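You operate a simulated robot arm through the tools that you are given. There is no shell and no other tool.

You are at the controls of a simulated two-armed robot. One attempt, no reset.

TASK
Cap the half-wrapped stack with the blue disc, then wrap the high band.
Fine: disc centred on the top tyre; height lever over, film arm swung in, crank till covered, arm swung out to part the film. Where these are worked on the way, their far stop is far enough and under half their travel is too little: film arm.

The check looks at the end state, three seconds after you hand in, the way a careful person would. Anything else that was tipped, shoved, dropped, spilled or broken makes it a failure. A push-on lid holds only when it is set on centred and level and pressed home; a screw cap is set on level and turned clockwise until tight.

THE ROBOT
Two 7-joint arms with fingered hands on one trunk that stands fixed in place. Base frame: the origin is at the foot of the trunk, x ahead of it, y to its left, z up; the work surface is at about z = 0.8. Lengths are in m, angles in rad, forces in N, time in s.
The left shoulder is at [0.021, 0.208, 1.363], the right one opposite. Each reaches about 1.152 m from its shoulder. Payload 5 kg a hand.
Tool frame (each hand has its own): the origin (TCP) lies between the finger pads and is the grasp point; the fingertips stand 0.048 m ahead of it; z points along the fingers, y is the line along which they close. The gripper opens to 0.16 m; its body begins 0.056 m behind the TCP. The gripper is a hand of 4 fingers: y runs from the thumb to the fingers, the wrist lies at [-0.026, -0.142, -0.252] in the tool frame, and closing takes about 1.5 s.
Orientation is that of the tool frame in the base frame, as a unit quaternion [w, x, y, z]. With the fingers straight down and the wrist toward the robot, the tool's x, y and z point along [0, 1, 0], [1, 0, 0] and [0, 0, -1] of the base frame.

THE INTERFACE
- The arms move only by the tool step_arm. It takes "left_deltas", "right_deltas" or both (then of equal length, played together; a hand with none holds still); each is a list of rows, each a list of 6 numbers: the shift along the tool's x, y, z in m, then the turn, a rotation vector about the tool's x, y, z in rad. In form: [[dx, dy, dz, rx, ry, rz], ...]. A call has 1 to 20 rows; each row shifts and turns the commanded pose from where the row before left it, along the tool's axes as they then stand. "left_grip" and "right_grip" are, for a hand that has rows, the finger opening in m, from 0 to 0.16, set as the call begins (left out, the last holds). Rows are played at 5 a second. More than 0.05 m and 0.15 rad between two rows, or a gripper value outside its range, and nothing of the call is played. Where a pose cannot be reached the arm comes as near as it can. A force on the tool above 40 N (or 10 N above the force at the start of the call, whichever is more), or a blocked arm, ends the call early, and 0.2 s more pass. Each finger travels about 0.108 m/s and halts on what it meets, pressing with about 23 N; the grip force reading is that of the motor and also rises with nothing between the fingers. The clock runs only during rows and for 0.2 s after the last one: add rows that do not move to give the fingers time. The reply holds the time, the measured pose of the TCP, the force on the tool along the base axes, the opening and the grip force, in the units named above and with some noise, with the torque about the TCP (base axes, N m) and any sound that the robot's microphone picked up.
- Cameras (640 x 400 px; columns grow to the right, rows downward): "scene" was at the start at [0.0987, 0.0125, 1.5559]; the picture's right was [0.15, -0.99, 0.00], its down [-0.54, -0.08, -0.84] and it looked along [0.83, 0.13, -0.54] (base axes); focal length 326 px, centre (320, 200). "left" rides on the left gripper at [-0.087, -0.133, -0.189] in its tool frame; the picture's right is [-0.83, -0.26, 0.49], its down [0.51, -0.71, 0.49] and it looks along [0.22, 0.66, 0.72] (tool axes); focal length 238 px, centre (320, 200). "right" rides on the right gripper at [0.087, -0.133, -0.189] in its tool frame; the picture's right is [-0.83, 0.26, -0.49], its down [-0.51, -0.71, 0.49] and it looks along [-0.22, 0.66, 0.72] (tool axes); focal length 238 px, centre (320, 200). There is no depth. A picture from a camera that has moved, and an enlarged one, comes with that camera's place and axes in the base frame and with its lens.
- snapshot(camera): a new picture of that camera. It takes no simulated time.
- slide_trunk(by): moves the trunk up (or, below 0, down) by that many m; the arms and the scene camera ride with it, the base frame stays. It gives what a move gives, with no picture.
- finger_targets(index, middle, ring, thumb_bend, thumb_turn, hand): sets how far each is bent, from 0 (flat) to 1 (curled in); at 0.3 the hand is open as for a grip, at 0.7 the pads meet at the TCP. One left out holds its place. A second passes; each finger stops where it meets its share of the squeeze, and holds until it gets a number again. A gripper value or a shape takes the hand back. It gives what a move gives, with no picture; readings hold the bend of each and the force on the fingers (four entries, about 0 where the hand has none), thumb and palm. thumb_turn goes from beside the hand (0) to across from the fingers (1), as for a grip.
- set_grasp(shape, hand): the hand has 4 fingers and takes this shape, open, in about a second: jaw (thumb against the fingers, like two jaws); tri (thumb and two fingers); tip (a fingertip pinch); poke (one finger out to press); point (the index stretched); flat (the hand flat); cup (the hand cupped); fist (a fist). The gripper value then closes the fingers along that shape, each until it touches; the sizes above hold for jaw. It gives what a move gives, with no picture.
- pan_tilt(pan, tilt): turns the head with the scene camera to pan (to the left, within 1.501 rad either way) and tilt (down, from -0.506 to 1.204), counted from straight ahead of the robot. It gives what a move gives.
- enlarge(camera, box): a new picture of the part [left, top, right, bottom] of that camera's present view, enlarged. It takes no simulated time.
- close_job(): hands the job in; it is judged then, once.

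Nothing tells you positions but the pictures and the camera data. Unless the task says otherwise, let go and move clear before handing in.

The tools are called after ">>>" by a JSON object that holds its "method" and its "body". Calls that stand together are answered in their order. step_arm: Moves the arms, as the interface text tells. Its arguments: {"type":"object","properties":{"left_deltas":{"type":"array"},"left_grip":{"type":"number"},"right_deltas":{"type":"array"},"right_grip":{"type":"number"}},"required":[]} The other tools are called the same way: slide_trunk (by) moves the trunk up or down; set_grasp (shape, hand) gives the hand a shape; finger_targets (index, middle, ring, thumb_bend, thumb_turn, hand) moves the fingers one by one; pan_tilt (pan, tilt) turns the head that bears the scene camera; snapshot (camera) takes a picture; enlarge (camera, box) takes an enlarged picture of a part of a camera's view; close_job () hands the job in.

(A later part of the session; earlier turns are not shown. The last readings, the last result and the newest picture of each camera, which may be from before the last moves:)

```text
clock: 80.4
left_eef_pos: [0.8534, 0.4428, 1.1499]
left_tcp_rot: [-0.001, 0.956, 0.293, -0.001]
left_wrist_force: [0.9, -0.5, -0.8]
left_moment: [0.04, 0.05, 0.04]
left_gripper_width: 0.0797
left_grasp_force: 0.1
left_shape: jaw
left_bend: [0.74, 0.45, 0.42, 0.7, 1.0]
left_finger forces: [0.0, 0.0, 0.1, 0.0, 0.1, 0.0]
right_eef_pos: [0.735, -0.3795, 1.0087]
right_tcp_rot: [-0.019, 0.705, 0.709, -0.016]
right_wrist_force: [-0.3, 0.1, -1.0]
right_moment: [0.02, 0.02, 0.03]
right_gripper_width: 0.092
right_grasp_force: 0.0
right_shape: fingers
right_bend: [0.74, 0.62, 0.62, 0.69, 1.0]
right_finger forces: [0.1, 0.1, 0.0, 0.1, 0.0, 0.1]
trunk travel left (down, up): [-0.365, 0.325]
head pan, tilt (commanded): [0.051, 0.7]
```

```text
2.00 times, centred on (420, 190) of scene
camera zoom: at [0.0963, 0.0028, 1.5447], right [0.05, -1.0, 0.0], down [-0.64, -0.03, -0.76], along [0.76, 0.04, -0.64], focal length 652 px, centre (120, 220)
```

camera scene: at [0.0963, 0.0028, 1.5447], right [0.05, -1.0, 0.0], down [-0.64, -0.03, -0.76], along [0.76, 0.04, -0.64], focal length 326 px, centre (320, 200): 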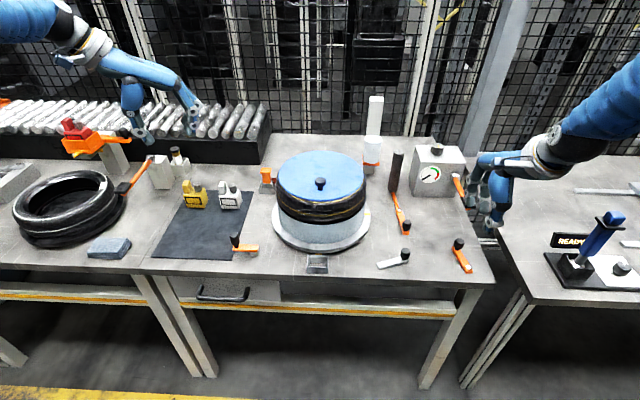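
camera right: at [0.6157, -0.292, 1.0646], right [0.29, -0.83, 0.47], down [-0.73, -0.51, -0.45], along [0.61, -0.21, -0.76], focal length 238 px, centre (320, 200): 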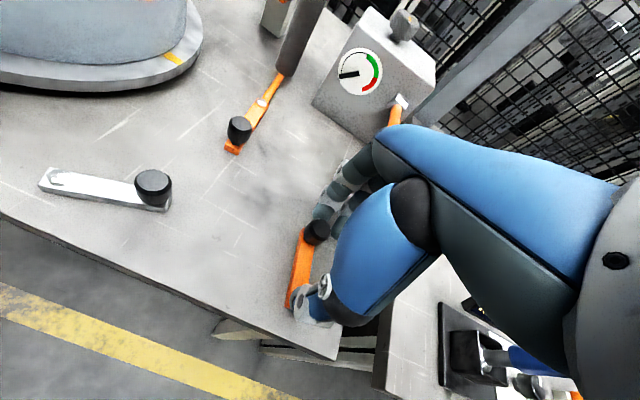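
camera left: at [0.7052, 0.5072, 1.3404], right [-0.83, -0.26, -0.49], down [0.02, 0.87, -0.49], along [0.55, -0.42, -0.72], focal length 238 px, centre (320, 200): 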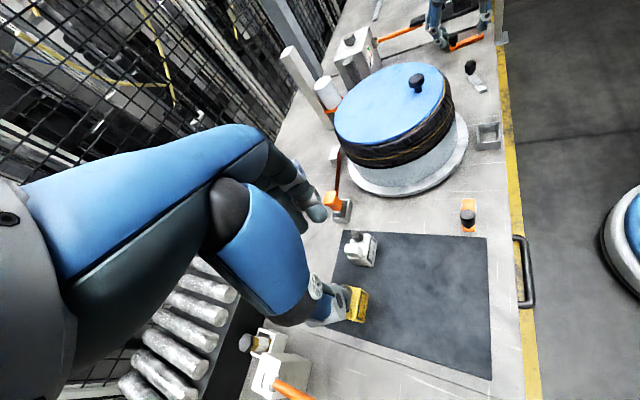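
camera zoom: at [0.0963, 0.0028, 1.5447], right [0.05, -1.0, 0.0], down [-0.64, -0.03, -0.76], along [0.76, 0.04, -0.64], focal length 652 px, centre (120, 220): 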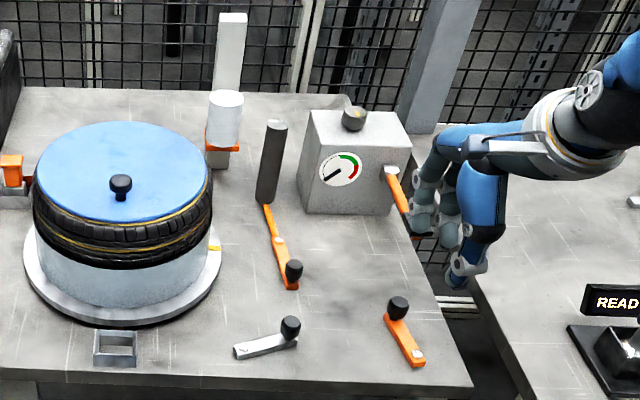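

The height lever stays over with the roll raised, and nothing else has shifted. Before working the film arm I move the right hand up and back to map the pump handle and film arm exactly.

>>> {"method": "step_arm", "body": {"right_deltas": [[0.02, -0.03, -0.03, 0, 0, 0], [0.03, -0.02, -0.03, 0, 0, 0], [0.03, 0, -0.03, 0, 0, 0], [0, 0, 0, 0.04, 0, 0], [0, 0, 0, 0, 0, 0]], "right_grip": 0.08}}

>>> {"method": "snapshot", "body": {"camera": "scene"}}

>>> {"method": "enlarge", "body": {"camera": "scene", "box": [370, 100, 500, 240]}}

>>> {"method": "snapshot", "body": {"camera": "right"}}

>>> {"method": "enlarge", "body": {"camera": "left", "box": [280, 0, 480, 120]}}

```text
clock: 81.6
left_eef_pos: [0.8527, 0.4445, 1.15]
left_tcp_rot: [0.0, 0.956, 0.293, 0.0]
left_wrist_force: [-0.7, 0.6, 0.4]
left_moment: [-0.09, -0.03, 0.01]
left_gripper_width: 0.0796
left_grasp_force: 0.0
left_shape: jaw
left_bend: [0.74, 0.45, 0.42, 0.7, 1.0]
left_finger forces: [0.1, 0.0, 0.0, 0.0, 0.0, 0.1]
right_eef_pos: [0.69, -0.2983, 1.1015]
right_tcp_rot: [-0.032, 0.704, 0.708, -0.03]
right_wrist_force: [-0.5, 0.1, 1.2]
right_moment: [-0.02, 0.0, -0.01]
right_gripper_width: 0.0794
right_grasp_force: 0.0
right_shape: jaw
right_bend: [0.74, 0.45, 0.42, 0.7, 1.0]
right_finger forces: [0.1, 0.1, 0.0, 0.1, 0.0, 0.0]
trunk travel left (down, up): [-0.365, 0.325]
head pan, tilt (commanded): [0.051, 0.7]
```

```text
taken
camera scene: at [0.0953, 0.0038, 1.5448], right [0.05, -1.0, 0.0], down [-0.64, -0.03, -0.76], along [0.76, 0.04, -0.64], focal length 326 px, centre (320, 200)
```

scene: 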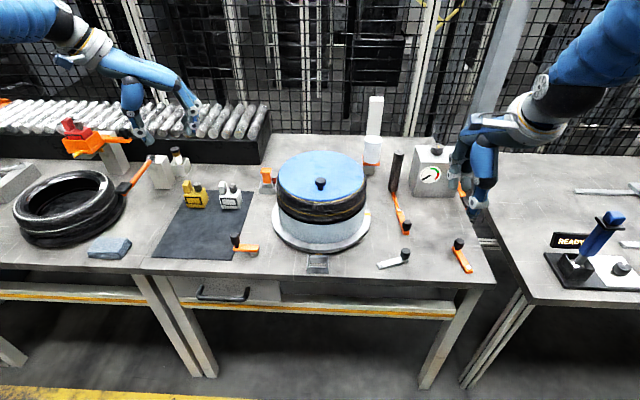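

```text
2.86 times, centred on (435, 170) of scene
camera zoom: at [0.0953, 0.0038, 1.5448], right [0.05, -1.0, 0.0], down [-0.64, -0.03, -0.76], along [0.76, 0.04, -0.64], focal length 932 px, centre (-9, 286)
```

zoom: 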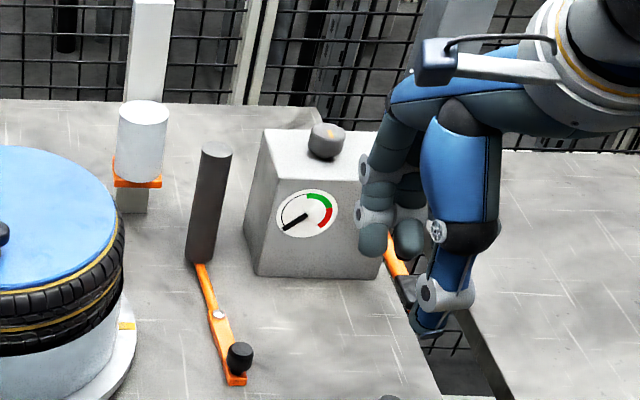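

```text
taken
camera right: at [0.5737, -0.212, 1.3009], right [0.31, -0.83, 0.46], down [-0.75, -0.51, -0.43], along [0.59, -0.21, -0.78], focal length 238 px, centre (320, 200)
```

right: 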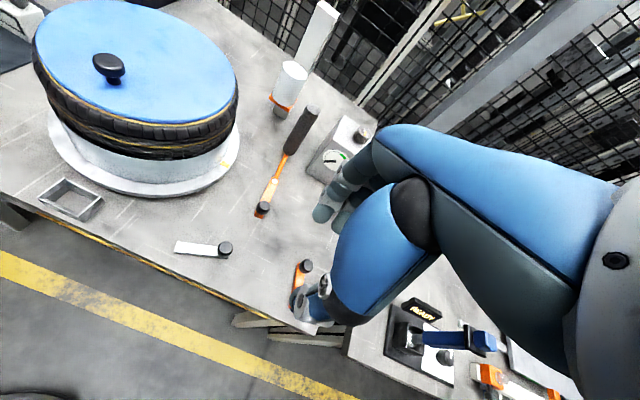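

```text
3.20 times, centred on (380, 60) of left
camera zoom: at [0.7077, 0.5059, 1.3385], right [-0.84, -0.25, -0.49], down [0.02, 0.87, -0.49], along [0.55, -0.42, -0.72], focal length 763 px, centre (128, 648)
```

zoom: 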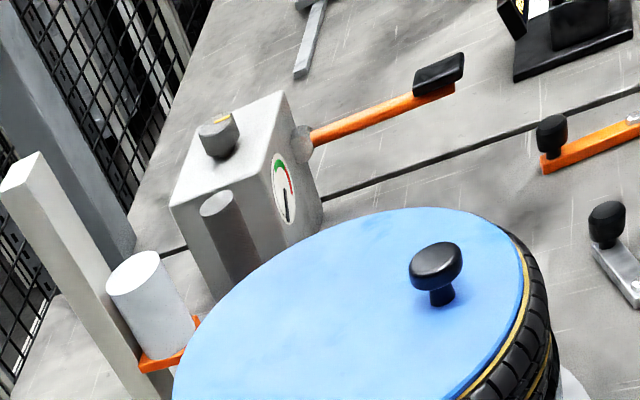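

The pump handle's grip end is near (0.85, −0.43, 0.90), well clear of the film arm's path. I straighten the right hand and bring it above the film arm's knob near (0.827, −0.228).

>>> {"method": "step_arm", "body": {"right_deltas": [[0, 0, 0, -0.088, 0, 0], [0.014, 0.0275, 0.02, 0, 0, 0], [0.014, 0.0275, 0.025, 0, 0, 0], [0.014, 0.0275, 0.025, 0, 0, 0], [0.014, 0.0275, 0.025, 0, 0, 0], [0.014, 0.0275, 0.025, 0, 0, 0], [0, 0, 0, 0, 0, 0]]}}

>>> {"method": "snapshot", "body": {"camera": "right"}}

>>> {"method": "enlarge", "body": {"camera": "right", "box": [200, 100, 420, 320]}}

>>> {"method": "enlarge", "body": {"camera": "scene", "box": [350, 90, 500, 250]}}

```text
clock: 83.2
left_eef_pos: [0.8526, 0.4439, 1.1501]
left_tcp_rot: [-0.001, 0.956, 0.293, 0.0]
left_wrist_force: [-1.0, 0.4, 0.6]
left_moment: [0.02, -0.08, 0.04]
left_gripper_width: 0.0799
left_grasp_force: 0.0
left_shape: jaw
left_bend: [0.74, 0.45, 0.42, 0.7, 1.0]
left_finger forces: [0.1, 0.0, 0.1, 0.1, 0.1, 0.0]
right_eef_pos: [0.8238, -0.2274, 0.9817]
right_tcp_rot: [-0.001, 0.705, 0.71, 0.001]
right_wrist_force: [-0.5, 0.2, 0.4]
right_moment: [0.02, -0.04, -0.02]
right_gripper_width: 0.08
right_grasp_force: 0.1
right_shape: jaw
right_bend: [0.74, 0.45, 0.42, 0.69, 1.0]
right_finger forces: [0.0, 0.1, 0.0, 0.0, 0.0, 0.0]
trunk travel left (down, up): [-0.365, 0.325]
head pan, tilt (commanded): [0.051, 0.7]
```

```text
taken
camera right: at [0.6906, -0.1408, 1.1698], right [0.26, -0.83, 0.48], down [-0.71, -0.51, -0.49], along [0.66, -0.21, -0.72], focal length 238 px, centre (320, 200)
```

right: 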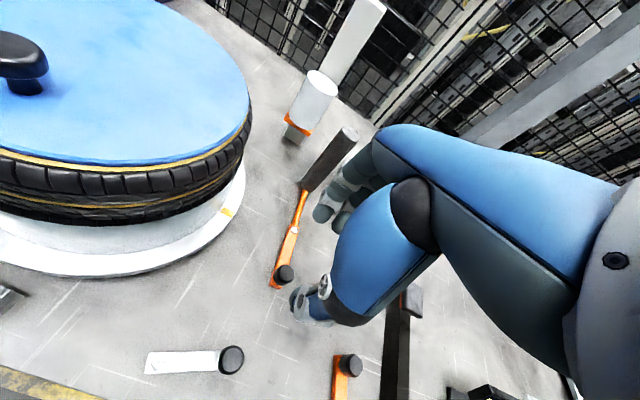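

```text
1.82 times, centred on (310, 210) of right
camera zoom: at [0.6906, -0.1408, 1.1698], right [0.26, -0.83, 0.48], down [-0.71, -0.51, -0.49], along [0.66, -0.21, -0.72], focal length 433 px, centre (338, 182)
```

zoom: 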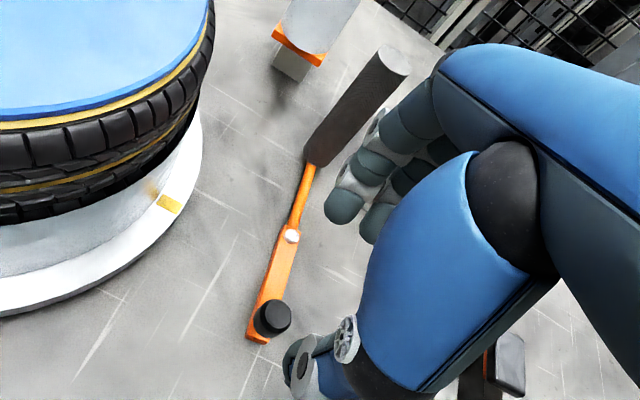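

```text
2.50 times, centred on (425, 170) of scene
camera zoom: at [0.0946, 0.0029, 1.5449], right [0.05, -1.0, 0.0], down [-0.64, -0.03, -0.77], along [0.76, 0.04, -0.64], focal length 815 px, centre (58, 275)
```

zoom: 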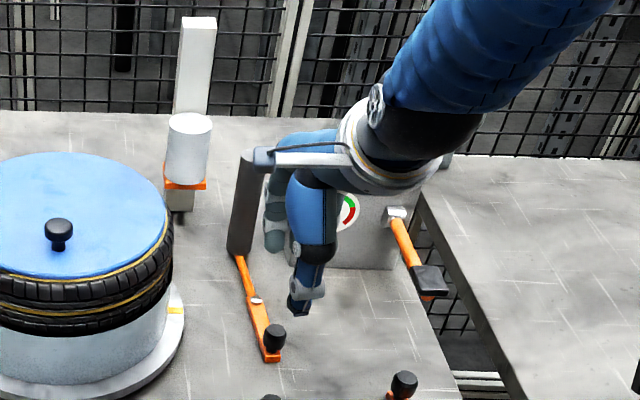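

The knob is nearly on the hand's axis. I correct by 5 mm, lower over the film arm's knob and grip it.

>>> {"method": "step_arm", "body": {"right_deltas": [[-0.001, 0.0045, 0.03, 0, 0, 0], [0, 0, 0.03, 0, 0, 0], [0, 0, 0.03, 0, 0, 0], [0, 0, 0.018, 0, 0, 0], [0, 0, 0, 0, 0, 0]]}}

>>> {"method": "enlarge", "body": {"camera": "right", "box": [200, 150, 420, 350]}}

>>> {"method": "enlarge", "body": {"camera": "scene", "box": [360, 120, 480, 250]}}

```text
clock: 84.4
left_eef_pos: [0.8518, 0.4435, 1.1501]
left_tcp_rot: [-0.001, 0.956, 0.293, -0.001]
left_wrist_force: [0.2, 0.8, 0.1]
left_moment: [0.0, -0.01, -0.02]
left_gripper_width: 0.0797
left_grasp_force: 0.0
left_shape: jaw
left_bend: [0.74, 0.45, 0.42, 0.7, 1.0]
left_finger forces: [0.0, 0.0, 0.0, 0.1, 0.1, 0.0]
right_eef_pos: [0.8307, -0.2288, 0.8729]
right_tcp_rot: [-0.001, 0.705, 0.709, 0.001]
right_wrist_force: [0.0, -0.3, 0.1]
right_moment: [-0.02, 0.02, 0.0]
right_gripper_width: 0.0798
right_grasp_force: 0.0
right_shape: jaw
right_bend: [0.74, 0.45, 0.42, 0.69, 1.0]
right_finger forces: [0.1, 0.1, 0.0, 0.0, 0.1, 0.0]
trunk travel left (down, up): [-0.365, 0.325]
head pan, tilt (commanded): [0.051, 0.7]
```

```text
2.00 times, centred on (310, 250) of right
camera zoom: at [0.6959, -0.1429, 1.0605], right [0.26, -0.83, 0.48], down [-0.71, -0.51, -0.49], along [0.66, -0.21, -0.72], focal length 477 px, centre (340, 100)
```

zoom: 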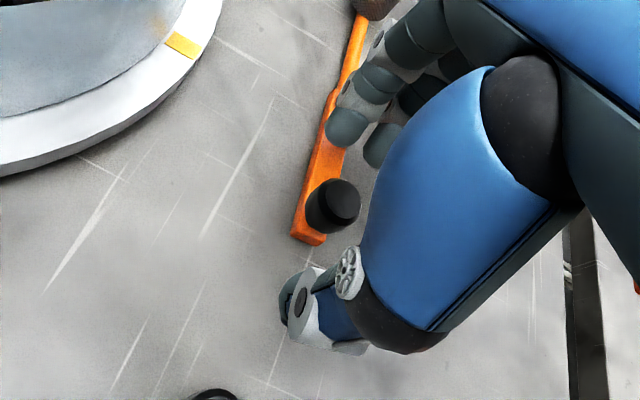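

```text
3.08 times, centred on (420, 185) of scene
camera zoom: at [0.0954, 0.0035, 1.5448], right [0.05, -1.0, 0.0], down [-0.64, -0.03, -0.76], along [0.76, 0.04, -0.64], focal length 1003 px, centre (12, 246)
```

zoom: 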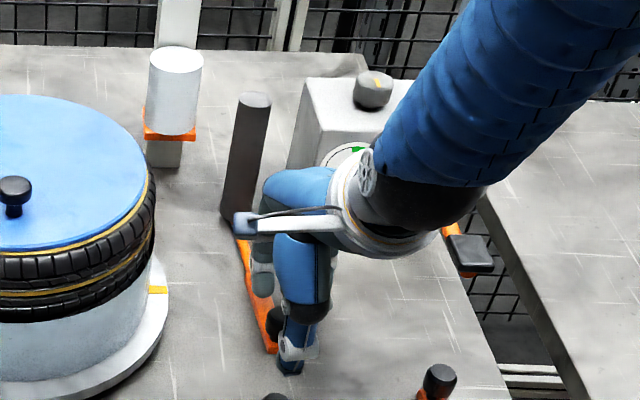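

>>> {"method": "step_arm", "body": {"right_deltas": [[0, 0, 0, 0, 0, 0], [0, 0, 0, 0, 0, 0], [0, 0, 0, 0, 0, 0], [0, 0, 0, 0, 0, 0], [0, 0, 0, 0, 0, 0], [0, 0, 0, 0, 0, 0], [0, 0, 0, 0, 0, 0]], "right_grip": 0.0}}

>>> {"method": "enlarge", "body": {"camera": "right", "box": [200, 150, 420, 350]}}

```text
clock: 86.0
left_eef_pos: [0.8518, 0.4438, 1.1495]
left_tcp_rot: [0.0, 0.956, 0.293, 0.0]
left_wrist_force: [0.7, 0.0, 0.0]
left_moment: [0.01, 0.0, 0.0]
left_gripper_width: 0.0799
left_grasp_force: 0.1
left_shape: jaw
left_bend: [0.74, 0.45, 0.42, 0.7, 1.0]
left_finger forces: [0.0, 0.0, 0.0, 0.0, 0.1, 0.1]
right_eef_pos: [0.8283, -0.2297, 0.8721]
right_tcp_rot: [-0.001, 0.704, 0.71, 0.001]
right_wrist_force: [-2.9, -0.5, -2.4]
right_moment: [0.0, 0.06, -0.02]
right_gripper_width: 0.0164
right_grasp_force: 22.8
right_shape: jaw
right_bend: [0.72, 0.68, 0.7, 0.74, 1.0]
right_finger forces: [11.5, 4.7, 0.0, 0.0, 20.5, 0.0]
trunk travel left (down, up): [-0.365, 0.325]
head pan, tilt (commanded): [0.051, 0.7]
```

```text
2.00 times, centred on (310, 250) of right
camera zoom: at [0.6956, -0.1431, 1.0601], right [0.26, -0.83, 0.48], down [-0.71, -0.51, -0.49], along [0.66, -0.21, -0.72], focal length 477 px, centre (340, 100)
```

zoom: 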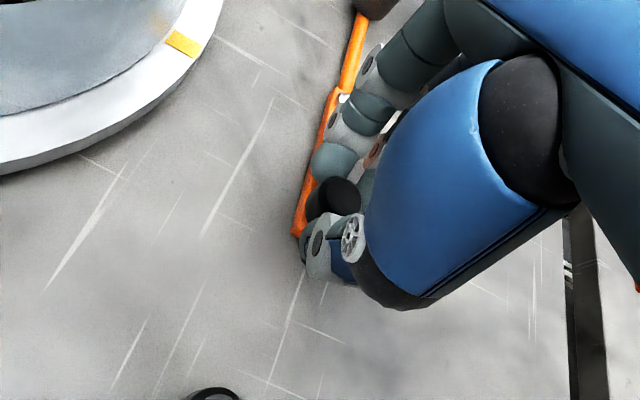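

The film arm's knob is gripped. I swing it about its pivot bolt by a first 32 degrees, so the post moves towards the stack, and watch.

>>> {"method": "step_arm", "body": {"right_deltas": [[-0.0126, 0.0019, 0, 0, 0, 0], [-0.0122, 0.0036, 0, 0, 0, 0], [-0.0116, 0.0053, 0, 0, 0, 0], [-0.0107, 0.0068, 0, 0, 0, 0], [0, 0, 0, 0, 0, 0]]}}

>>> {"method": "enlarge", "body": {"camera": "scene", "box": [330, 100, 490, 250]}}

>>> {"method": "snapshot", "body": {"camera": "right"}}

```text
clock: 87.2
left_eef_pos: [0.8536, 0.4454, 1.148]
left_tcp_rot: [0.0, 0.956, 0.294, -0.001]
left_wrist_force: [0.3, 0.5, 0.0]
left_moment: [-0.04, 0.0, 0.02]
left_gripper_width: 0.0796
left_grasp_force: 0.0
left_shape: jaw
left_bend: [0.74, 0.45, 0.42, 0.7, 1.0]
left_finger forces: [0.0, 0.0, 0.0, 0.1, 0.1, 0.0]
right_eef_pos: [0.8483, -0.2739, 0.8716]
right_tcp_rot: [-0.002, 0.704, 0.71, 0.0]
right_wrist_force: [1.4, 9.7, -14.1]
right_moment: [0.35, -0.11, 0.55]
right_gripper_width: 0.0156
right_grasp_force: 23.2
right_shape: jaw
right_bend: [0.72, 0.67, 0.7, 0.74, 1.0]
right_finger forces: [22.9, 9.9, 0.1, 0.0, 18.9, 0.0]
trunk travel left (down, up): [-0.365, 0.325]
head pan, tilt (commanded): [0.051, 0.7]
```

```text
2.67 times, centred on (410, 175) of scene
camera zoom: at [0.0971, 0.004, 1.5446], right [0.05, -1.0, 0.0], down [-0.64, -0.03, -0.76], along [0.76, 0.04, -0.65], focal length 870 px, centre (80, 267)
```

zoom: 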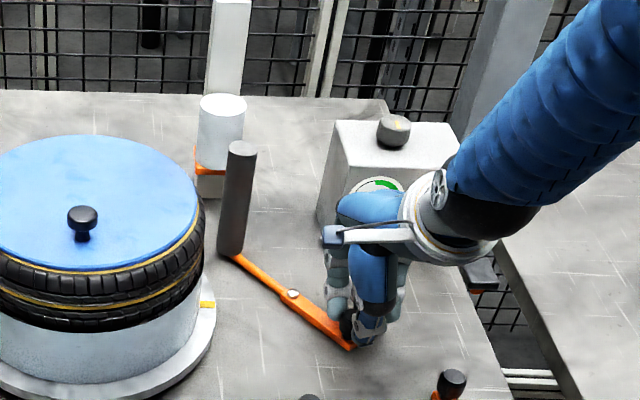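

```text
taken
camera right: at [0.7152, -0.1882, 1.0604], right [0.27, -0.83, 0.48], down [-0.71, -0.51, -0.49], along [0.66, -0.21, -0.73], focal length 238 px, centre (320, 200)
```

right: 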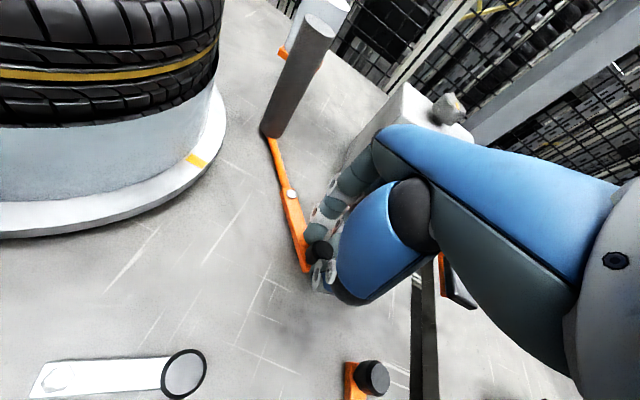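

The arm swings smoothly and the post is moving in towards the stack. I continue in smaller bites.

>>> {"method": "step_arm", "body": {"right_deltas": [[-0.0097, 0.0083, 0, 0, 0, 0], [-0.0084, 0.0095, 0, 0, 0, 0], [-0.0071, 0.0106, 0, 0, 0, 0], [0, 0, 0, 0, 0, 0]]}}

>>> {"method": "enlarge", "body": {"camera": "scene", "box": [330, 100, 490, 250]}}

>>> {"method": "snapshot", "body": {"camera": "right"}}

```text
clock: 88.2
left_eef_pos: [0.8533, 0.445, 1.1492]
left_tcp_rot: [-0.001, 0.956, 0.293, 0.0]
left_wrist_force: [0.0, -1.1, 0.2]
left_moment: [0.0, -0.03, -0.02]
left_gripper_width: 0.0797
left_grasp_force: 0.0
left_shape: jaw
left_bend: [0.74, 0.45, 0.42, 0.7, 1.0]
left_finger forces: [0.0, 0.0, 0.0, 0.2, 0.0, 0.0]
right_eef_pos: [0.8768, -0.3003, 0.872]
right_tcp_rot: [-0.002, 0.705, 0.709, 0.001]
right_wrist_force: [-0.4, 13.6, -8.1]
right_moment: [0.56, -0.18, 0.67]
right_gripper_width: 0.0146
right_grasp_force: 23.0
right_shape: jaw
right_bend: [0.72, 0.69, 0.7, 0.74, 1.0]
right_finger forces: [27.9, 6.5, 0.1, 0.1, 22.6, 0.0]
trunk travel left (down, up): [-0.365, 0.325]
head pan, tilt (commanded): [0.051, 0.7]
```

```text
2.67 times, centred on (410, 175) of scene
camera zoom: at [0.0964, 0.004, 1.5447], right [0.05, -1.0, 0.0], down [-0.64, -0.03, -0.76], along [0.76, 0.04, -0.65], focal length 870 px, centre (80, 267)
```

zoom: 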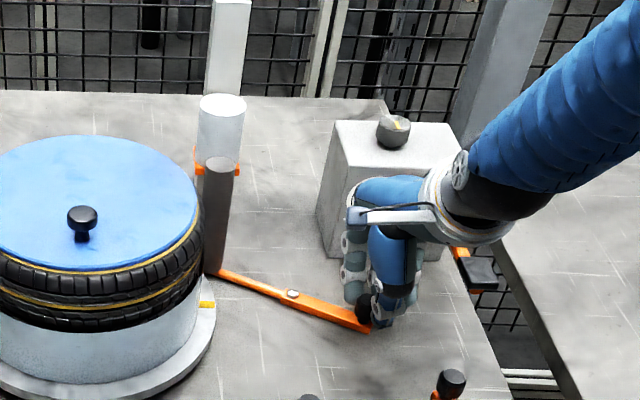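

```text
taken
camera right: at [0.744, -0.2143, 1.0603], right [0.26, -0.83, 0.48], down [-0.71, -0.51, -0.49], along [0.66, -0.21, -0.72], focal length 238 px, centre (320, 200)
```

right: 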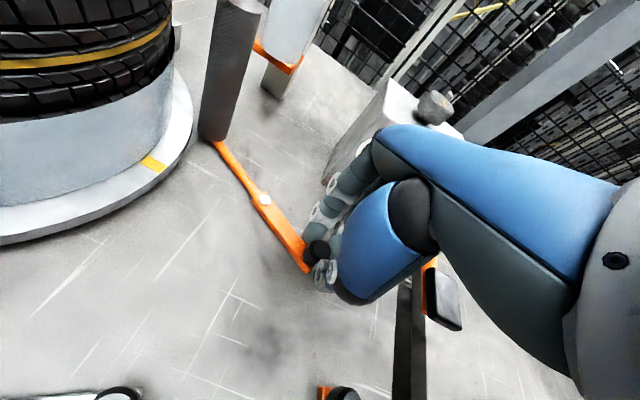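

The post is close to the stack now. I go on in single steps, watching for the stop.

>>> {"method": "step_arm", "body": {"right_deltas": [[-0.0054, 0.0115, 0, 0, 0, 0], [0, 0, 0, 0, 0, 0]]}}

>>> {"method": "step_arm", "body": {"right_deltas": [[-0.0039, 0.0122, 0, 0, 0, 0], [0, 0, 0, 0, 0, 0]]}}

>>> {"method": "enlarge", "body": {"camera": "scene", "box": [330, 100, 490, 250]}}

>>> {"method": "snapshot", "body": {"camera": "right"}}

```text
clock: 88.8
left_eef_pos: [0.8512, 0.4453, 1.1503]
left_tcp_rot: [0.0, 0.956, 0.293, -0.001]
left_wrist_force: [0.7, 0.3, 0.0]
left_moment: [-0.1, -0.01, 0.04]
left_gripper_width: 0.0796
left_grasp_force: 0.0
left_shape: jaw
left_bend: [0.74, 0.45, 0.42, 0.7, 1.0]
left_finger forces: [0.1, 0.0, 0.1, 0.0, 0.1, 0.0]
right_eef_pos: [0.8859, -0.3095, 0.8731]
right_tcp_rot: [-0.001, 0.705, 0.709, -0.001]
right_wrist_force: [-17.8, -5.6, 1.6]
right_moment: [-0.25, 0.57, 0.14]
right_gripper_width: 0.0154
right_grasp_force: 23.1
right_shape: jaw
right_bend: [0.72, 0.71, 0.7, 0.73, 1.0]
right_finger forces: [8.4, 0.1, 0.0, 0.0, 24.6, 0.1]
trunk travel left (down, up): [-0.365, 0.325]
head pan, tilt (commanded): [0.051, 0.7]
```

```text
clock: 89.4
left_eef_pos: [0.8496, 0.4457, 1.1517]
left_tcp_rot: [0.0, 0.956, 0.293, 0.001]
left_wrist_force: [-0.7, -0.5, -0.4]
left_moment: [0.04, 0.01, -0.03]
left_gripper_width: 0.0798
left_grasp_force: 0.1
left_shape: jaw
left_bend: [0.74, 0.45, 0.42, 0.7, 1.0]
left_finger forces: [0.0, 0.0, 0.0, 0.0, 0.1, 0.0]
right_eef_pos: [0.8973, -0.3101, 0.8739]
right_tcp_rot: [-0.002, 0.705, 0.71, 0.001]
right_wrist_force: [-35.2, -6.6, 11.0]
right_moment: [-0.27, 1.5, 0.21]
right_gripper_width: 0.0172
right_grasp_force: 23.5
right_shape: jaw
right_bend: [0.73, 0.71, 0.7, 0.71, 1.0]
right_finger forces: [0.7, 0.0, 0.0, 0.0, 30.5, 0.2]
trunk travel left (down, up): [-0.365, 0.325]
head pan, tilt (commanded): [0.051, 0.7]
```

```text
2.67 times, centred on (410, 175) of scene
camera zoom: at [0.0916, 0.003, 1.5451], right [0.05, -1.0, 0.0], down [-0.64, -0.03, -0.77], along [0.77, 0.04, -0.64], focal length 870 px, centre (80, 267)
```

zoom: 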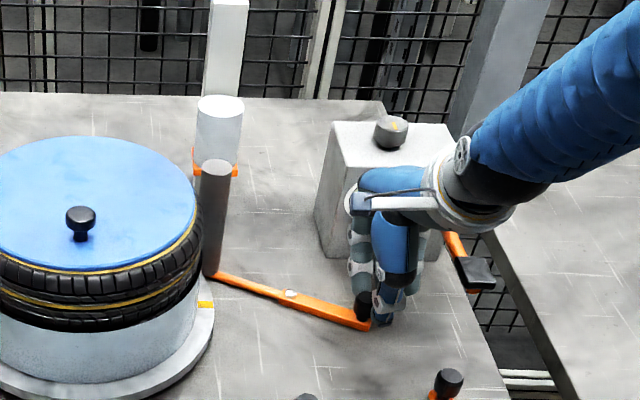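

```text
taken
camera right: at [0.7639, -0.2245, 1.0615], right [0.27, -0.83, 0.48], down [-0.71, -0.51, -0.49], along [0.66, -0.21, -0.72], focal length 238 px, centre (320, 200)
```

right: 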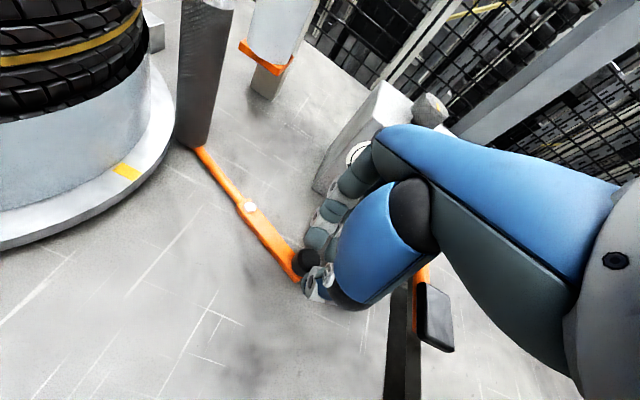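

The film arm has reached its inner stop after about 56 degrees. I relax the push so the hand just holds the knob without force.

>>> {"method": "step_arm", "body": {"right_deltas": [[0.005, -0.008, 0, 0, 0, 0], [0.005, -0.006, 0, 0, 0, 0], [0, 0, 0, 0, 0, 0]]}}

>>> {"method": "snapshot", "body": {"camera": "scene"}}

>>> {"method": "enlarge", "body": {"camera": "scene", "box": [250, 100, 450, 260]}}

>>> {"method": "enlarge", "body": {"camera": "left", "box": [280, 20, 480, 200]}}

```text
clock: 90.2
left_eef_pos: [0.8532, 0.4425, 1.1498]
left_tcp_rot: [0.0, 0.956, 0.293, 0.001]
left_wrist_force: [0.4, -0.1, 0.6]
left_moment: [-0.04, 0.03, 0.02]
left_gripper_width: 0.0797
left_grasp_force: 0.0
left_shape: jaw
left_bend: [0.74, 0.45, 0.42, 0.7, 1.0]
left_finger forces: [0.0, 0.0, 0.1, 0.0, 0.1, 0.1]
right_eef_pos: [0.8856, -0.3033, 0.873]
right_tcp_rot: [-0.002, 0.706, 0.709, 0.001]
right_wrist_force: [-9.2, -23.1, -7.6]
right_moment: [-0.62, 0.15, 0.1]
right_gripper_width: 0.0146
right_grasp_force: 23.1
right_shape: jaw
right_bend: [0.73, 0.71, 0.7, 0.72, 1.0]
right_finger forces: [7.2, 0.7, 0.0, 0.1, 24.5, 0.0]
trunk travel left (down, up): [-0.365, 0.325]
head pan, tilt (commanded): [0.051, 0.7]
```

```text
taken
camera scene: at [0.0956, 0.0011, 1.5447], right [0.05, -1.0, 0.0], down [-0.64, -0.03, -0.76], along [0.76, 0.04, -0.64], focal length 326 px, centre (320, 200)
```

scene: 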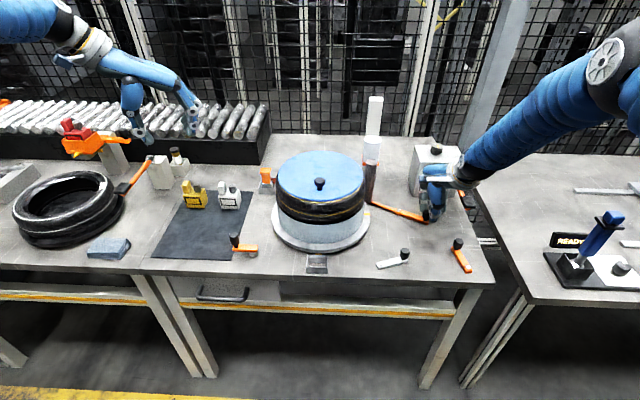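

```text
2.50 times, centred on (350, 180) of scene
camera zoom: at [0.0956, 0.0011, 1.5447], right [0.05, -1.0, 0.0], down [-0.64, -0.03, -0.76], along [0.76, 0.04, -0.64], focal length 815 px, centre (245, 250)
```

zoom: 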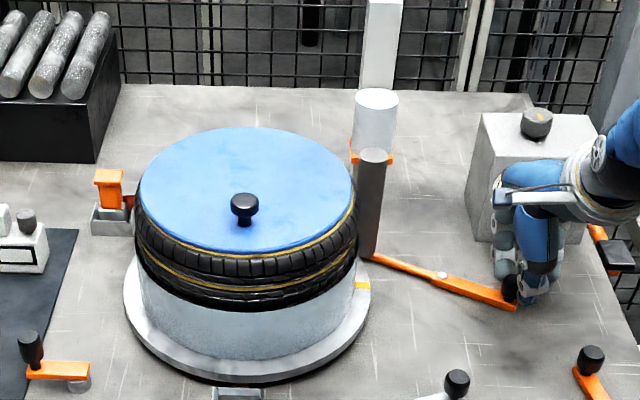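

```text
2.22 times, centred on (380, 110) of left
camera zoom: at [0.7082, 0.5036, 1.3394], right [-0.84, -0.25, -0.49], down [0.02, 0.87, -0.49], along [0.55, -0.42, -0.72], focal length 530 px, centre (187, 400)
```

zoom: 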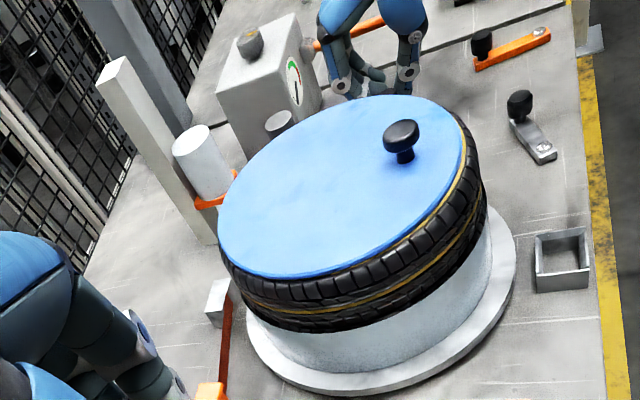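

>>> {"method": "step_arm", "body": {"right_deltas": [[-0.006, -0.003, 0, 0, 0, 0], [0, 0, 0, 0, 0, 0], [0, 0, 0, 0, 0, 0]]}}

```text
clock: 91.0
left_eef_pos: [0.8539, 0.4443, 1.1502]
left_tcp_rot: [0.0, 0.956, 0.293, 0.0]
left_wrist_force: [-0.3, -0.2, -0.6]
left_moment: [-0.01, 0.02, 0.0]
left_gripper_width: 0.0796
left_grasp_force: 0.0
left_shape: jaw
left_bend: [0.74, 0.45, 0.42, 0.7, 1.0]
left_finger forces: [0.0, 0.0, 0.1, 0.1, 0.0, 0.0]
right_eef_pos: [0.8843, -0.3034, 0.8732]
right_tcp_rot: [-0.002, 0.705, 0.71, 0.002]
right_wrist_force: [-3.4, -7.6, -7.3]
right_moment: [-0.15, -0.07, 0.11]
right_gripper_width: 0.0147
right_grasp_force: 22.9
right_shape: jaw
right_bend: [0.73, 0.71, 0.7, 0.72, 1.0]
right_finger forces: [12.3, 0.2, 0.0, 0.0, 20.3, 0.1]
trunk travel left (down, up): [-0.365, 0.325]
head pan, tilt (commanded): [0.051, 0.7]
```

The film arm is held in at its stop. Now the crank: I zoom on it with both cameras to place its knob.

>>> {"method": "enlarge", "body": {"camera": "left", "box": [435, 185, 505, 245]}}

>>> {"method": "enlarge", "body": {"camera": "scene", "box": [215, 220, 275, 265]}}

```text
6.67 times, centred on (470, 215) of left
camera zoom: at [0.7081, 0.5052, 1.3386], right [-0.84, -0.25, -0.49], down [0.02, 0.87, -0.49], along [0.55, -0.42, -0.72], focal length 1589 px, centre (-680, 100)
```

zoom: 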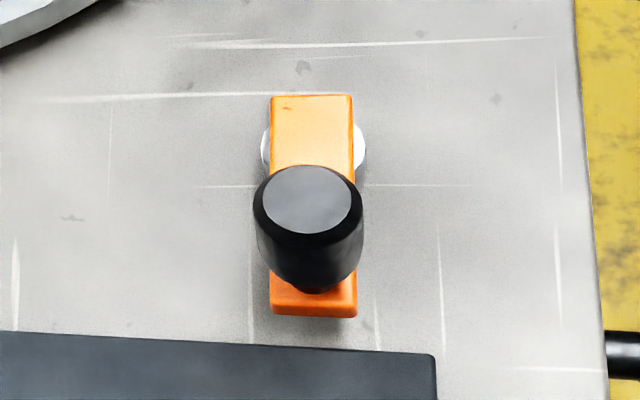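

```text
8.89 times, centred on (245, 242) of scene
camera zoom: at [0.096, 0.0026, 1.5447], right [0.05, -1.0, 0.0], down [-0.64, -0.03, -0.76], along [0.76, 0.04, -0.64], focal length 2898 px, centre (987, -178)
```

zoom: 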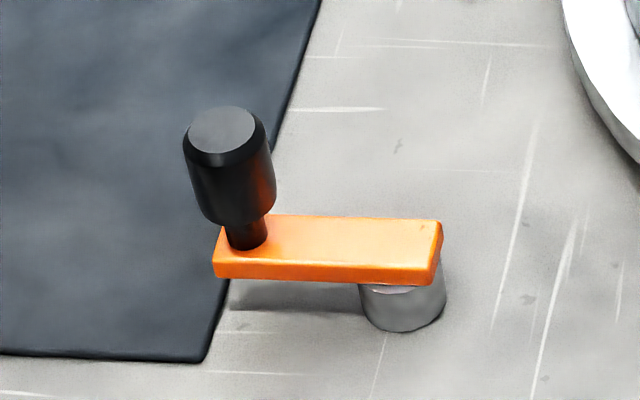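

The crank's knob is at about (0.723, 0.278) with its top at z = 0.879, on a crank radius of about 0.05 m around (0.721, 0.227). I bring the left hand over it and yaw it so its thin side faces the stack.

>>> {"method": "step_arm", "body": {"left_deltas": [[-0.0382, 0.0089, 0.01, 0, 0, 0], [-0.0382, 0.0089, 0.01, 0, 0, 0], [-0.0382, 0.0089, 0.01, 0, 0, 0], [-0.0382, 0.0089, 0.01, 0, 0, 0], [-0.0382, 0.0089, 0.01, 0, 0, 0], [0, 0, 0, 0, 0, -0.14], [0, 0, 0, 0, 0, -0.14], [0, 0, 0, 0, 0, -0.14], [0, 0, 0, 0, 0, -0.14], [0, 0, 0, 0, 0, -0.14], [0, 0, 0, 0, 0, -0.14], [0, 0, 0, 0, 0, -0.14], [0, 0, 0, 0, 0, -0.14], [0, 0, 0, 0, 0, -0.14], [0, 0, 0, 0, 0, -0.14], [0, 0, 0, 0, 0, -0.14], [0, 0, 0, 0, 0, -0.134], [0, 0, 0, 0, 0, 0]], "left_grip": 0.08}}

>>> {"method": "snapshot", "body": {"camera": "scene"}}

>>> {"method": "snapshot", "body": {"camera": "left"}}

```text
clock: 94.8
left_eef_pos: [0.7173, 0.2959, 1.0971]
left_tcp_rot: [-0.004, 0.46, 0.888, -0.009]
left_wrist_force: [-0.3, 0.0, -0.8]
left_moment: [0.04, -0.01, 0.01]
left_gripper_width: 0.0795
left_grasp_force: 0.0
left_shape: jaw
left_bend: [0.74, 0.45, 0.42, 0.7, 1.0]
left_finger forces: [0.0, 0.0, 0.0, 0.0, 0.0, 0.1]
left hand out of reach, approached as far as the arm can: row 17
right_eef_pos: [0.8818, -0.3068, 0.8722]
right_tcp_rot: [-0.002, 0.705, 0.709, 0.002]
right_wrist_force: [-1.0, 0.6, -4.6]
right_moment: [0.13, -0.21, 0.14]
right_gripper_width: 0.0147
right_grasp_force: 23.0
right_shape: jaw
right_bend: [0.73, 0.71, 0.7, 0.73, 1.0]
right_finger forces: [15.7, 0.1, 0.1, 0.1, 18.6, 0.0]
trunk travel left (down, up): [-0.365, 0.325]
head pan, tilt (commanded): [0.051, 0.7]
```

```text
taken
camera scene: at [0.0958, 0.0021, 1.5448], right [0.05, -1.0, 0.0], down [-0.64, -0.03, -0.76], along [0.76, 0.04, -0.64], focal length 326 px, centre (320, 200)
```

scene: 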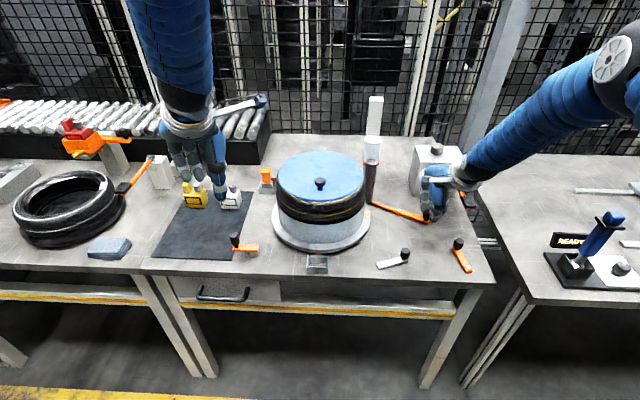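

```text
taken
camera left: at [0.6621, 0.1504, 1.2882], right [0.26, -0.84, -0.48], down [-0.88, 0.0, -0.48], along [0.4, 0.55, -0.74], focal length 238 px, centre (320, 200)
```

left: 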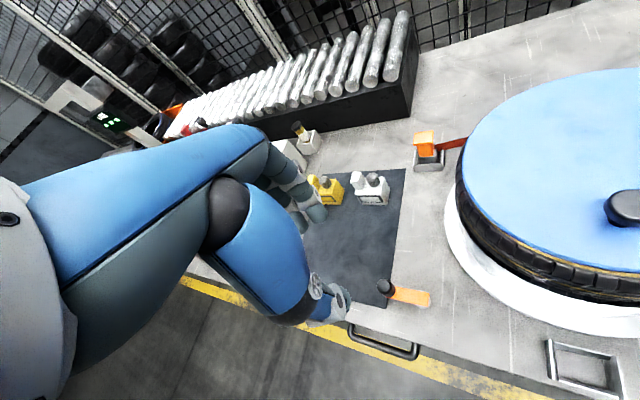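

The yaw limit is near 35 degrees, so I back off a little and move over the crank knob.

>>> {"method": "step_arm", "body": {"left_deltas": [[0, 0, 0, 0, 0, 0.14], [0, 0, 0.03, 0, 0, 0], [0, 0, 0.03, 0, 0, 0], [0, 0, 0.03, 0, 0, 0], [0, 0, 0, 0, 0, 0]]}}

>>> {"method": "enlarge", "body": {"camera": "left", "box": [240, 160, 500, 380]}}

```text
clock: 96.0
left_eef_pos: [0.7153, 0.2955, 1.0061]
left_tcp_rot: [-0.004, 0.521, 0.853, -0.009]
left_wrist_force: [-0.8, -0.2, -0.2]
left_moment: [0.04, -0.04, 0.0]
left_gripper_width: 0.0798
left_grasp_force: 0.1
left_shape: jaw
left_bend: [0.74, 0.45, 0.42, 0.7, 1.0]
left_finger forces: [0.0, 0.0, 0.0, 0.0, 0.0, 0.0]
right_eef_pos: [0.8828, -0.3052, 0.8725]
right_tcp_rot: [0.0, 0.704, 0.71, 0.001]
right_wrist_force: [-2.8, -2.4, -4.1]
right_moment: [0.02, -0.18, 0.13]
right_gripper_width: 0.0143
right_grasp_force: 22.9
right_shape: jaw
right_bend: [0.73, 0.71, 0.7, 0.73, 1.0]
right_finger forces: [14.8, 0.0, 0.0, 0.0, 19.4, 0.0]
trunk travel left (down, up): [-0.365, 0.325]
head pan, tilt (commanded): [0.051, 0.7]
```

```text
1.82 times, centred on (370, 270) of left
camera zoom: at [0.6398, 0.1606, 1.1978], right [0.14, -0.87, -0.48], down [-0.87, 0.12, -0.48], along [0.47, 0.48, -0.74], focal length 433 px, centre (229, 73)
```

zoom: 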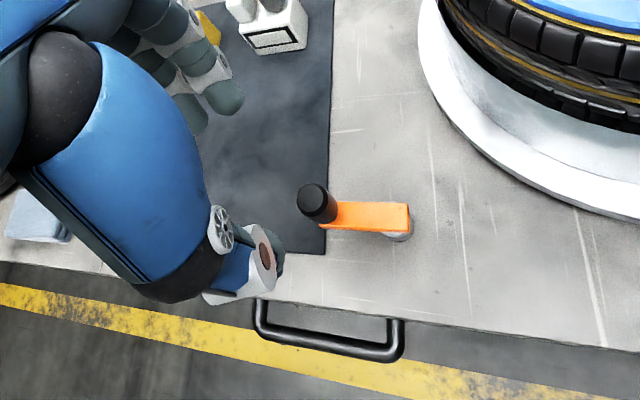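

>>> {"method": "step_arm", "body": {"left_deltas": [[-0.0193, -0.0013, 0.02, 0, 0, 0], [0, 0, 0.03, 0, 0, 0], [0, 0, 0, 0, 0, 0]]}}

>>> {"method": "enlarge", "body": {"camera": "left", "box": [200, 120, 480, 340]}}

>>> {"method": "enlarge", "body": {"camera": "scene", "box": [160, 130, 320, 270]}}

```text
clock: 96.8
left_eef_pos: [0.7215, 0.274, 0.9564]
left_tcp_rot: [-0.004, 0.521, 0.853, -0.01]
left_wrist_force: [0.4, 0.0, 0.3]
left_moment: [0.02, 0.0, 0.01]
left_gripper_width: 0.0797
left_grasp_force: 0.0
left_shape: jaw
left_bend: [0.74, 0.45, 0.42, 0.7, 1.0]
left_finger forces: [0.0, 0.1, 0.0, 0.1, 0.1, 0.1]
right_eef_pos: [0.8832, -0.3052, 0.8732]
right_tcp_rot: [-0.002, 0.704, 0.71, 0.001]
right_wrist_force: [-1.7, -2.5, -2.7]
right_moment: [0.04, -0.13, 0.13]
right_gripper_width: 0.0145
right_grasp_force: 23.0
right_shape: jaw
right_bend: [0.73, 0.71, 0.7, 0.73, 1.0]
right_finger forces: [14.8, 0.0, 0.1, 0.0, 19.3, 0.0]
trunk travel left (down, up): [-0.365, 0.325]
head pan, tilt (commanded): [0.051, 0.7]
```

```text
1.82 times, centred on (340, 230) of left
camera zoom: at [0.6477, 0.1399, 1.1485], right [0.14, -0.87, -0.48], down [-0.87, 0.12, -0.48], along [0.47, 0.48, -0.74], focal length 433 px, centre (284, 146)
```

zoom: 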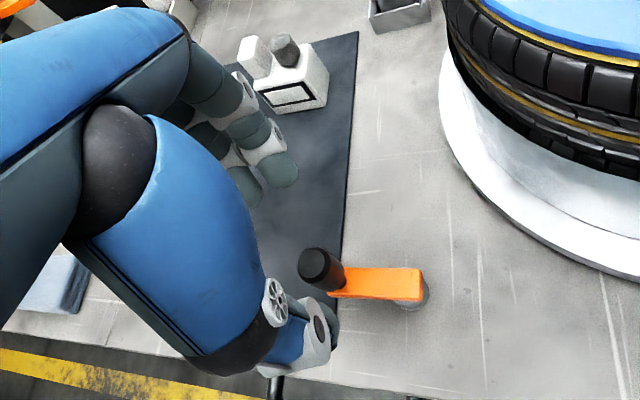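

```text
2.86 times, centred on (240, 200) of scene
camera zoom: at [0.0955, 0.0019, 1.5448], right [0.05, -1.0, 0.0], down [-0.64, -0.03, -0.76], along [0.76, 0.04, -0.64], focal length 932 px, centre (549, 200)
```

zoom: 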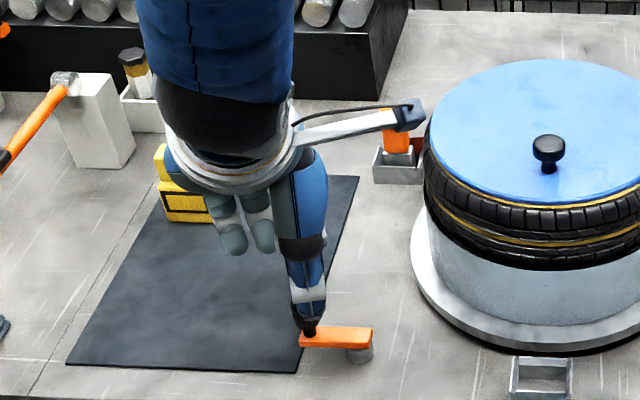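

Alignment on the crank knob is right. I lower and grip it.

>>> {"method": "step_arm", "body": {"left_deltas": [[0, 0, 0.025, 0, 0, 0], [0, 0, 0.025, 0, 0, 0], [0, 0, 0.002, 0, 0, 0], [0, 0, 0, 0, 0, 0]]}}

>>> {"method": "step_arm", "body": {"left_deltas": [[0, 0, 0, 0, 0, 0], [0, 0, 0, 0, 0, 0], [0, 0, 0, 0, 0, 0], [0, 0, 0, 0, 0, 0], [0, 0, 0, 0, 0, 0], [0, 0, 0, 0, 0, 0], [0, 0, 0, 0, 0, 0]], "left_grip": 0.0}}

>>> {"method": "enlarge", "body": {"camera": "left", "box": [200, 120, 480, 340]}}

>>> {"method": "enlarge", "body": {"camera": "scene", "box": [160, 130, 320, 270]}}

```text
clock: 97.8
left_eef_pos: [0.7182, 0.2764, 0.9054]
left_tcp_rot: [-0.004, 0.521, 0.854, -0.01]
left_wrist_force: [1.0, 0.5, -0.1]
left_moment: [0.01, -0.01, -0.01]
left_gripper_width: 0.0798
left_grasp_force: 0.1
left_shape: jaw
left_bend: [0.74, 0.45, 0.42, 0.7, 1.0]
left_finger forces: [0.0, 0.0, 0.0, 0.0, 0.1, 0.1]
right_eef_pos: [0.8817, -0.3064, 0.8732]
right_tcp_rot: [-0.002, 0.704, 0.71, 0.001]
right_wrist_force: [-2.6, -3.4, -4.0]
right_moment: [-0.02, -0.12, 0.14]
right_gripper_width: 0.0145
right_grasp_force: 22.9
right_shape: jaw
right_bend: [0.73, 0.71, 0.7, 0.73, 1.0]
right_finger forces: [14.5, 0.1, 0.0, 0.0, 19.7, 0.0]
trunk travel left (down, up): [-0.365, 0.325]
head pan, tilt (commanded): [0.051, 0.7]
```

```text
clock: 99.4
left_eef_pos: [0.7181, 0.2752, 0.9048]
left_tcp_rot: [-0.004, 0.522, 0.853, -0.01]
left_wrist_force: [-0.8, -0.9, -2.5]
left_moment: [-0.06, -0.02, -0.04]
left_gripper_width: 0.0151
left_grasp_force: 23.0
left_shape: jaw
left_bend: [0.72, 0.66, 0.69, 0.73, 1.0]
left_finger forces: [9.7, 5.0, 0.0, 0.1, 19.0, 0.1]
right_eef_pos: [0.8825, -0.3052, 0.8748]
right_tcp_rot: [-0.001, 0.705, 0.71, 0.002]
right_wrist_force: [-3.3, -4.9, -2.5]
right_moment: [0.01, -0.09, 0.13]
right_gripper_width: 0.0142
right_grasp_force: 22.8
right_shape: jaw
right_bend: [0.73, 0.71, 0.7, 0.73, 1.0]
right_finger forces: [14.3, 0.0, 0.0, 0.0, 20.0, 0.0]
trunk travel left (down, up): [-0.365, 0.325]
head pan, tilt (commanded): [0.051, 0.7]
```

```text
1.82 times, centred on (340, 230) of left
camera zoom: at [0.645, 0.1401, 1.096], right [0.14, -0.87, -0.48], down [-0.87, 0.12, -0.48], along [0.47, 0.48, -0.74], focal length 433 px, centre (284, 146)
```

zoom: 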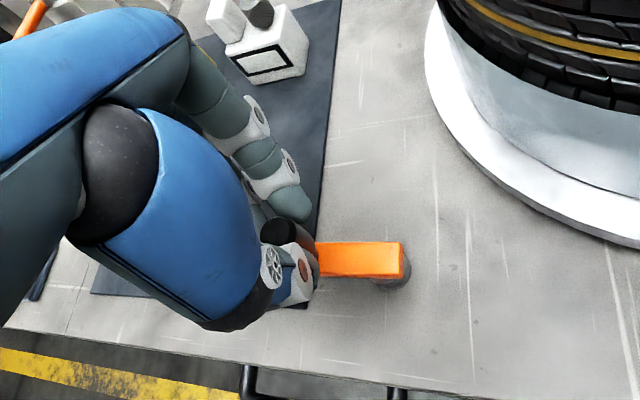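

```text
2.86 times, centred on (240, 200) of scene
camera zoom: at [0.0958, 0.0025, 1.5447], right [0.05, -1.0, 0.0], down [-0.64, -0.03, -0.76], along [0.76, 0.04, -0.64], focal length 932 px, centre (549, 200)
```

zoom: 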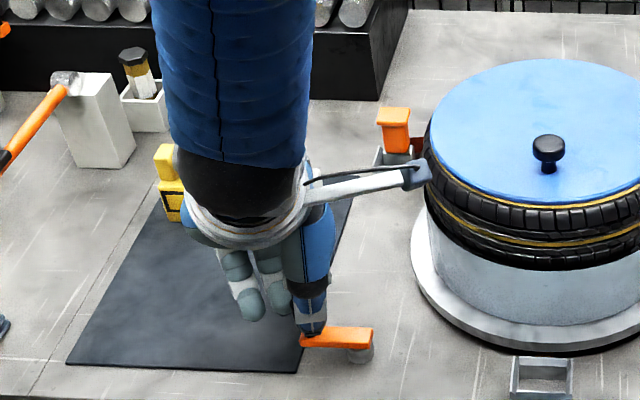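

The crank knob is gripped. I turn a first 45 degrees clockwise and check the force and the turntable's mark.

>>> {"method": "step_arm", "body": {"left_deltas": [[-0.00676, 0.01116, 0, 0, 0, 0], [-0.00942, 0.00903, 0, 0, 0, 0], [-0.01144, 0.00629, 0, 0, 0, 0], [0, 0, 0, 0, 0, 0]]}}

>>> {"method": "snapshot", "body": {"camera": "scene"}}

>>> {"method": "enlarge", "body": {"camera": "scene", "box": [200, 110, 420, 270]}}

>>> {"method": "enlarge", "body": {"camera": "left", "box": [200, 120, 480, 340]}}

```text
clock: 100.4
left_eef_pos: [0.7582, 0.2556, 0.9039]
left_tcp_rot: [-0.003, 0.522, 0.853, -0.01]
left_wrist_force: [-0.4, -28.3, -3.2]
left_moment: [-0.93, -0.08, -0.32]
left_gripper_width: 0.0137
left_grasp_force: 23.1
left_shape: jaw
left_bend: [0.73, 0.66, 0.69, 0.72, 1.0]
left_finger forces: [37.3, 6.0, 0.0, 0.0, 25.3, 0.0]
right_eef_pos: [0.8838, -0.3075, 0.8728]
right_tcp_rot: [-0.003, 0.706, 0.709, 0.004]
right_wrist_force: [-1.8, -0.4, -2.7]
right_moment: [0.1, -0.1, 0.19]
right_gripper_width: 0.0144
right_grasp_force: 22.6
right_shape: jaw
right_bend: [0.73, 0.71, 0.7, 0.73, 1.0]
right_finger forces: [15.5, 0.1, 0.1, 0.1, 19.1, 0.0]
trunk travel left (down, up): [-0.365, 0.325]
head pan, tilt (commanded): [0.051, 0.7]
```

```text
taken
camera scene: at [0.097, -0.0008, 1.5447], right [0.05, -1.0, 0.0], down [-0.64, -0.03, -0.76], along [0.76, 0.04, -0.64], focal length 326 px, centre (320, 200)
```

scene: 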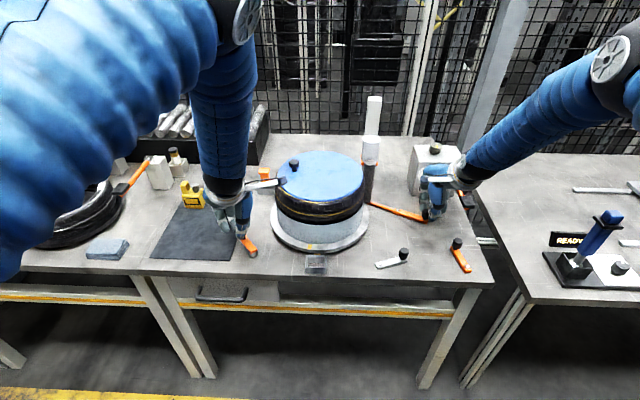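

```text
2.50 times, centred on (310, 190) of scene
camera zoom: at [0.097, -0.0008, 1.5447], right [0.05, -1.0, 0.0], down [-0.64, -0.03, -0.76], along [0.76, 0.04, -0.64], focal length 815 px, centre (345, 225)
```

zoom: 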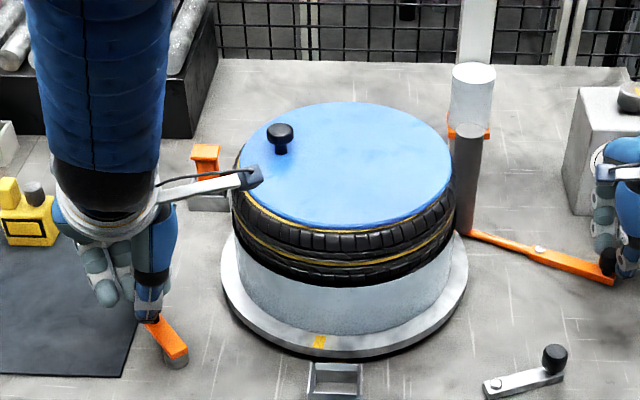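

```text
1.82 times, centred on (340, 230) of left
camera zoom: at [0.6839, 0.1224, 1.0953], right [0.14, -0.87, -0.48], down [-0.87, 0.12, -0.48], along [0.47, 0.48, -0.74], focal length 433 px, centre (284, 146)
```

zoom: 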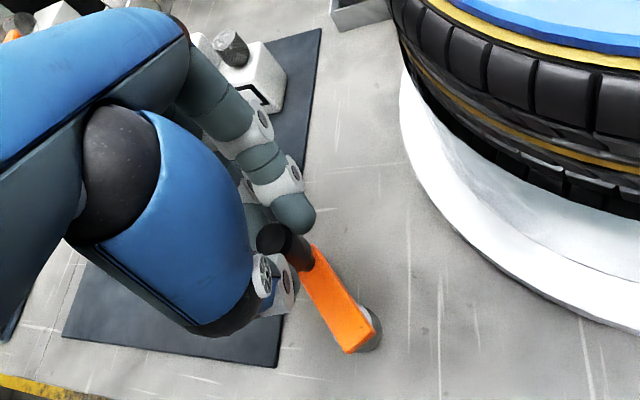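

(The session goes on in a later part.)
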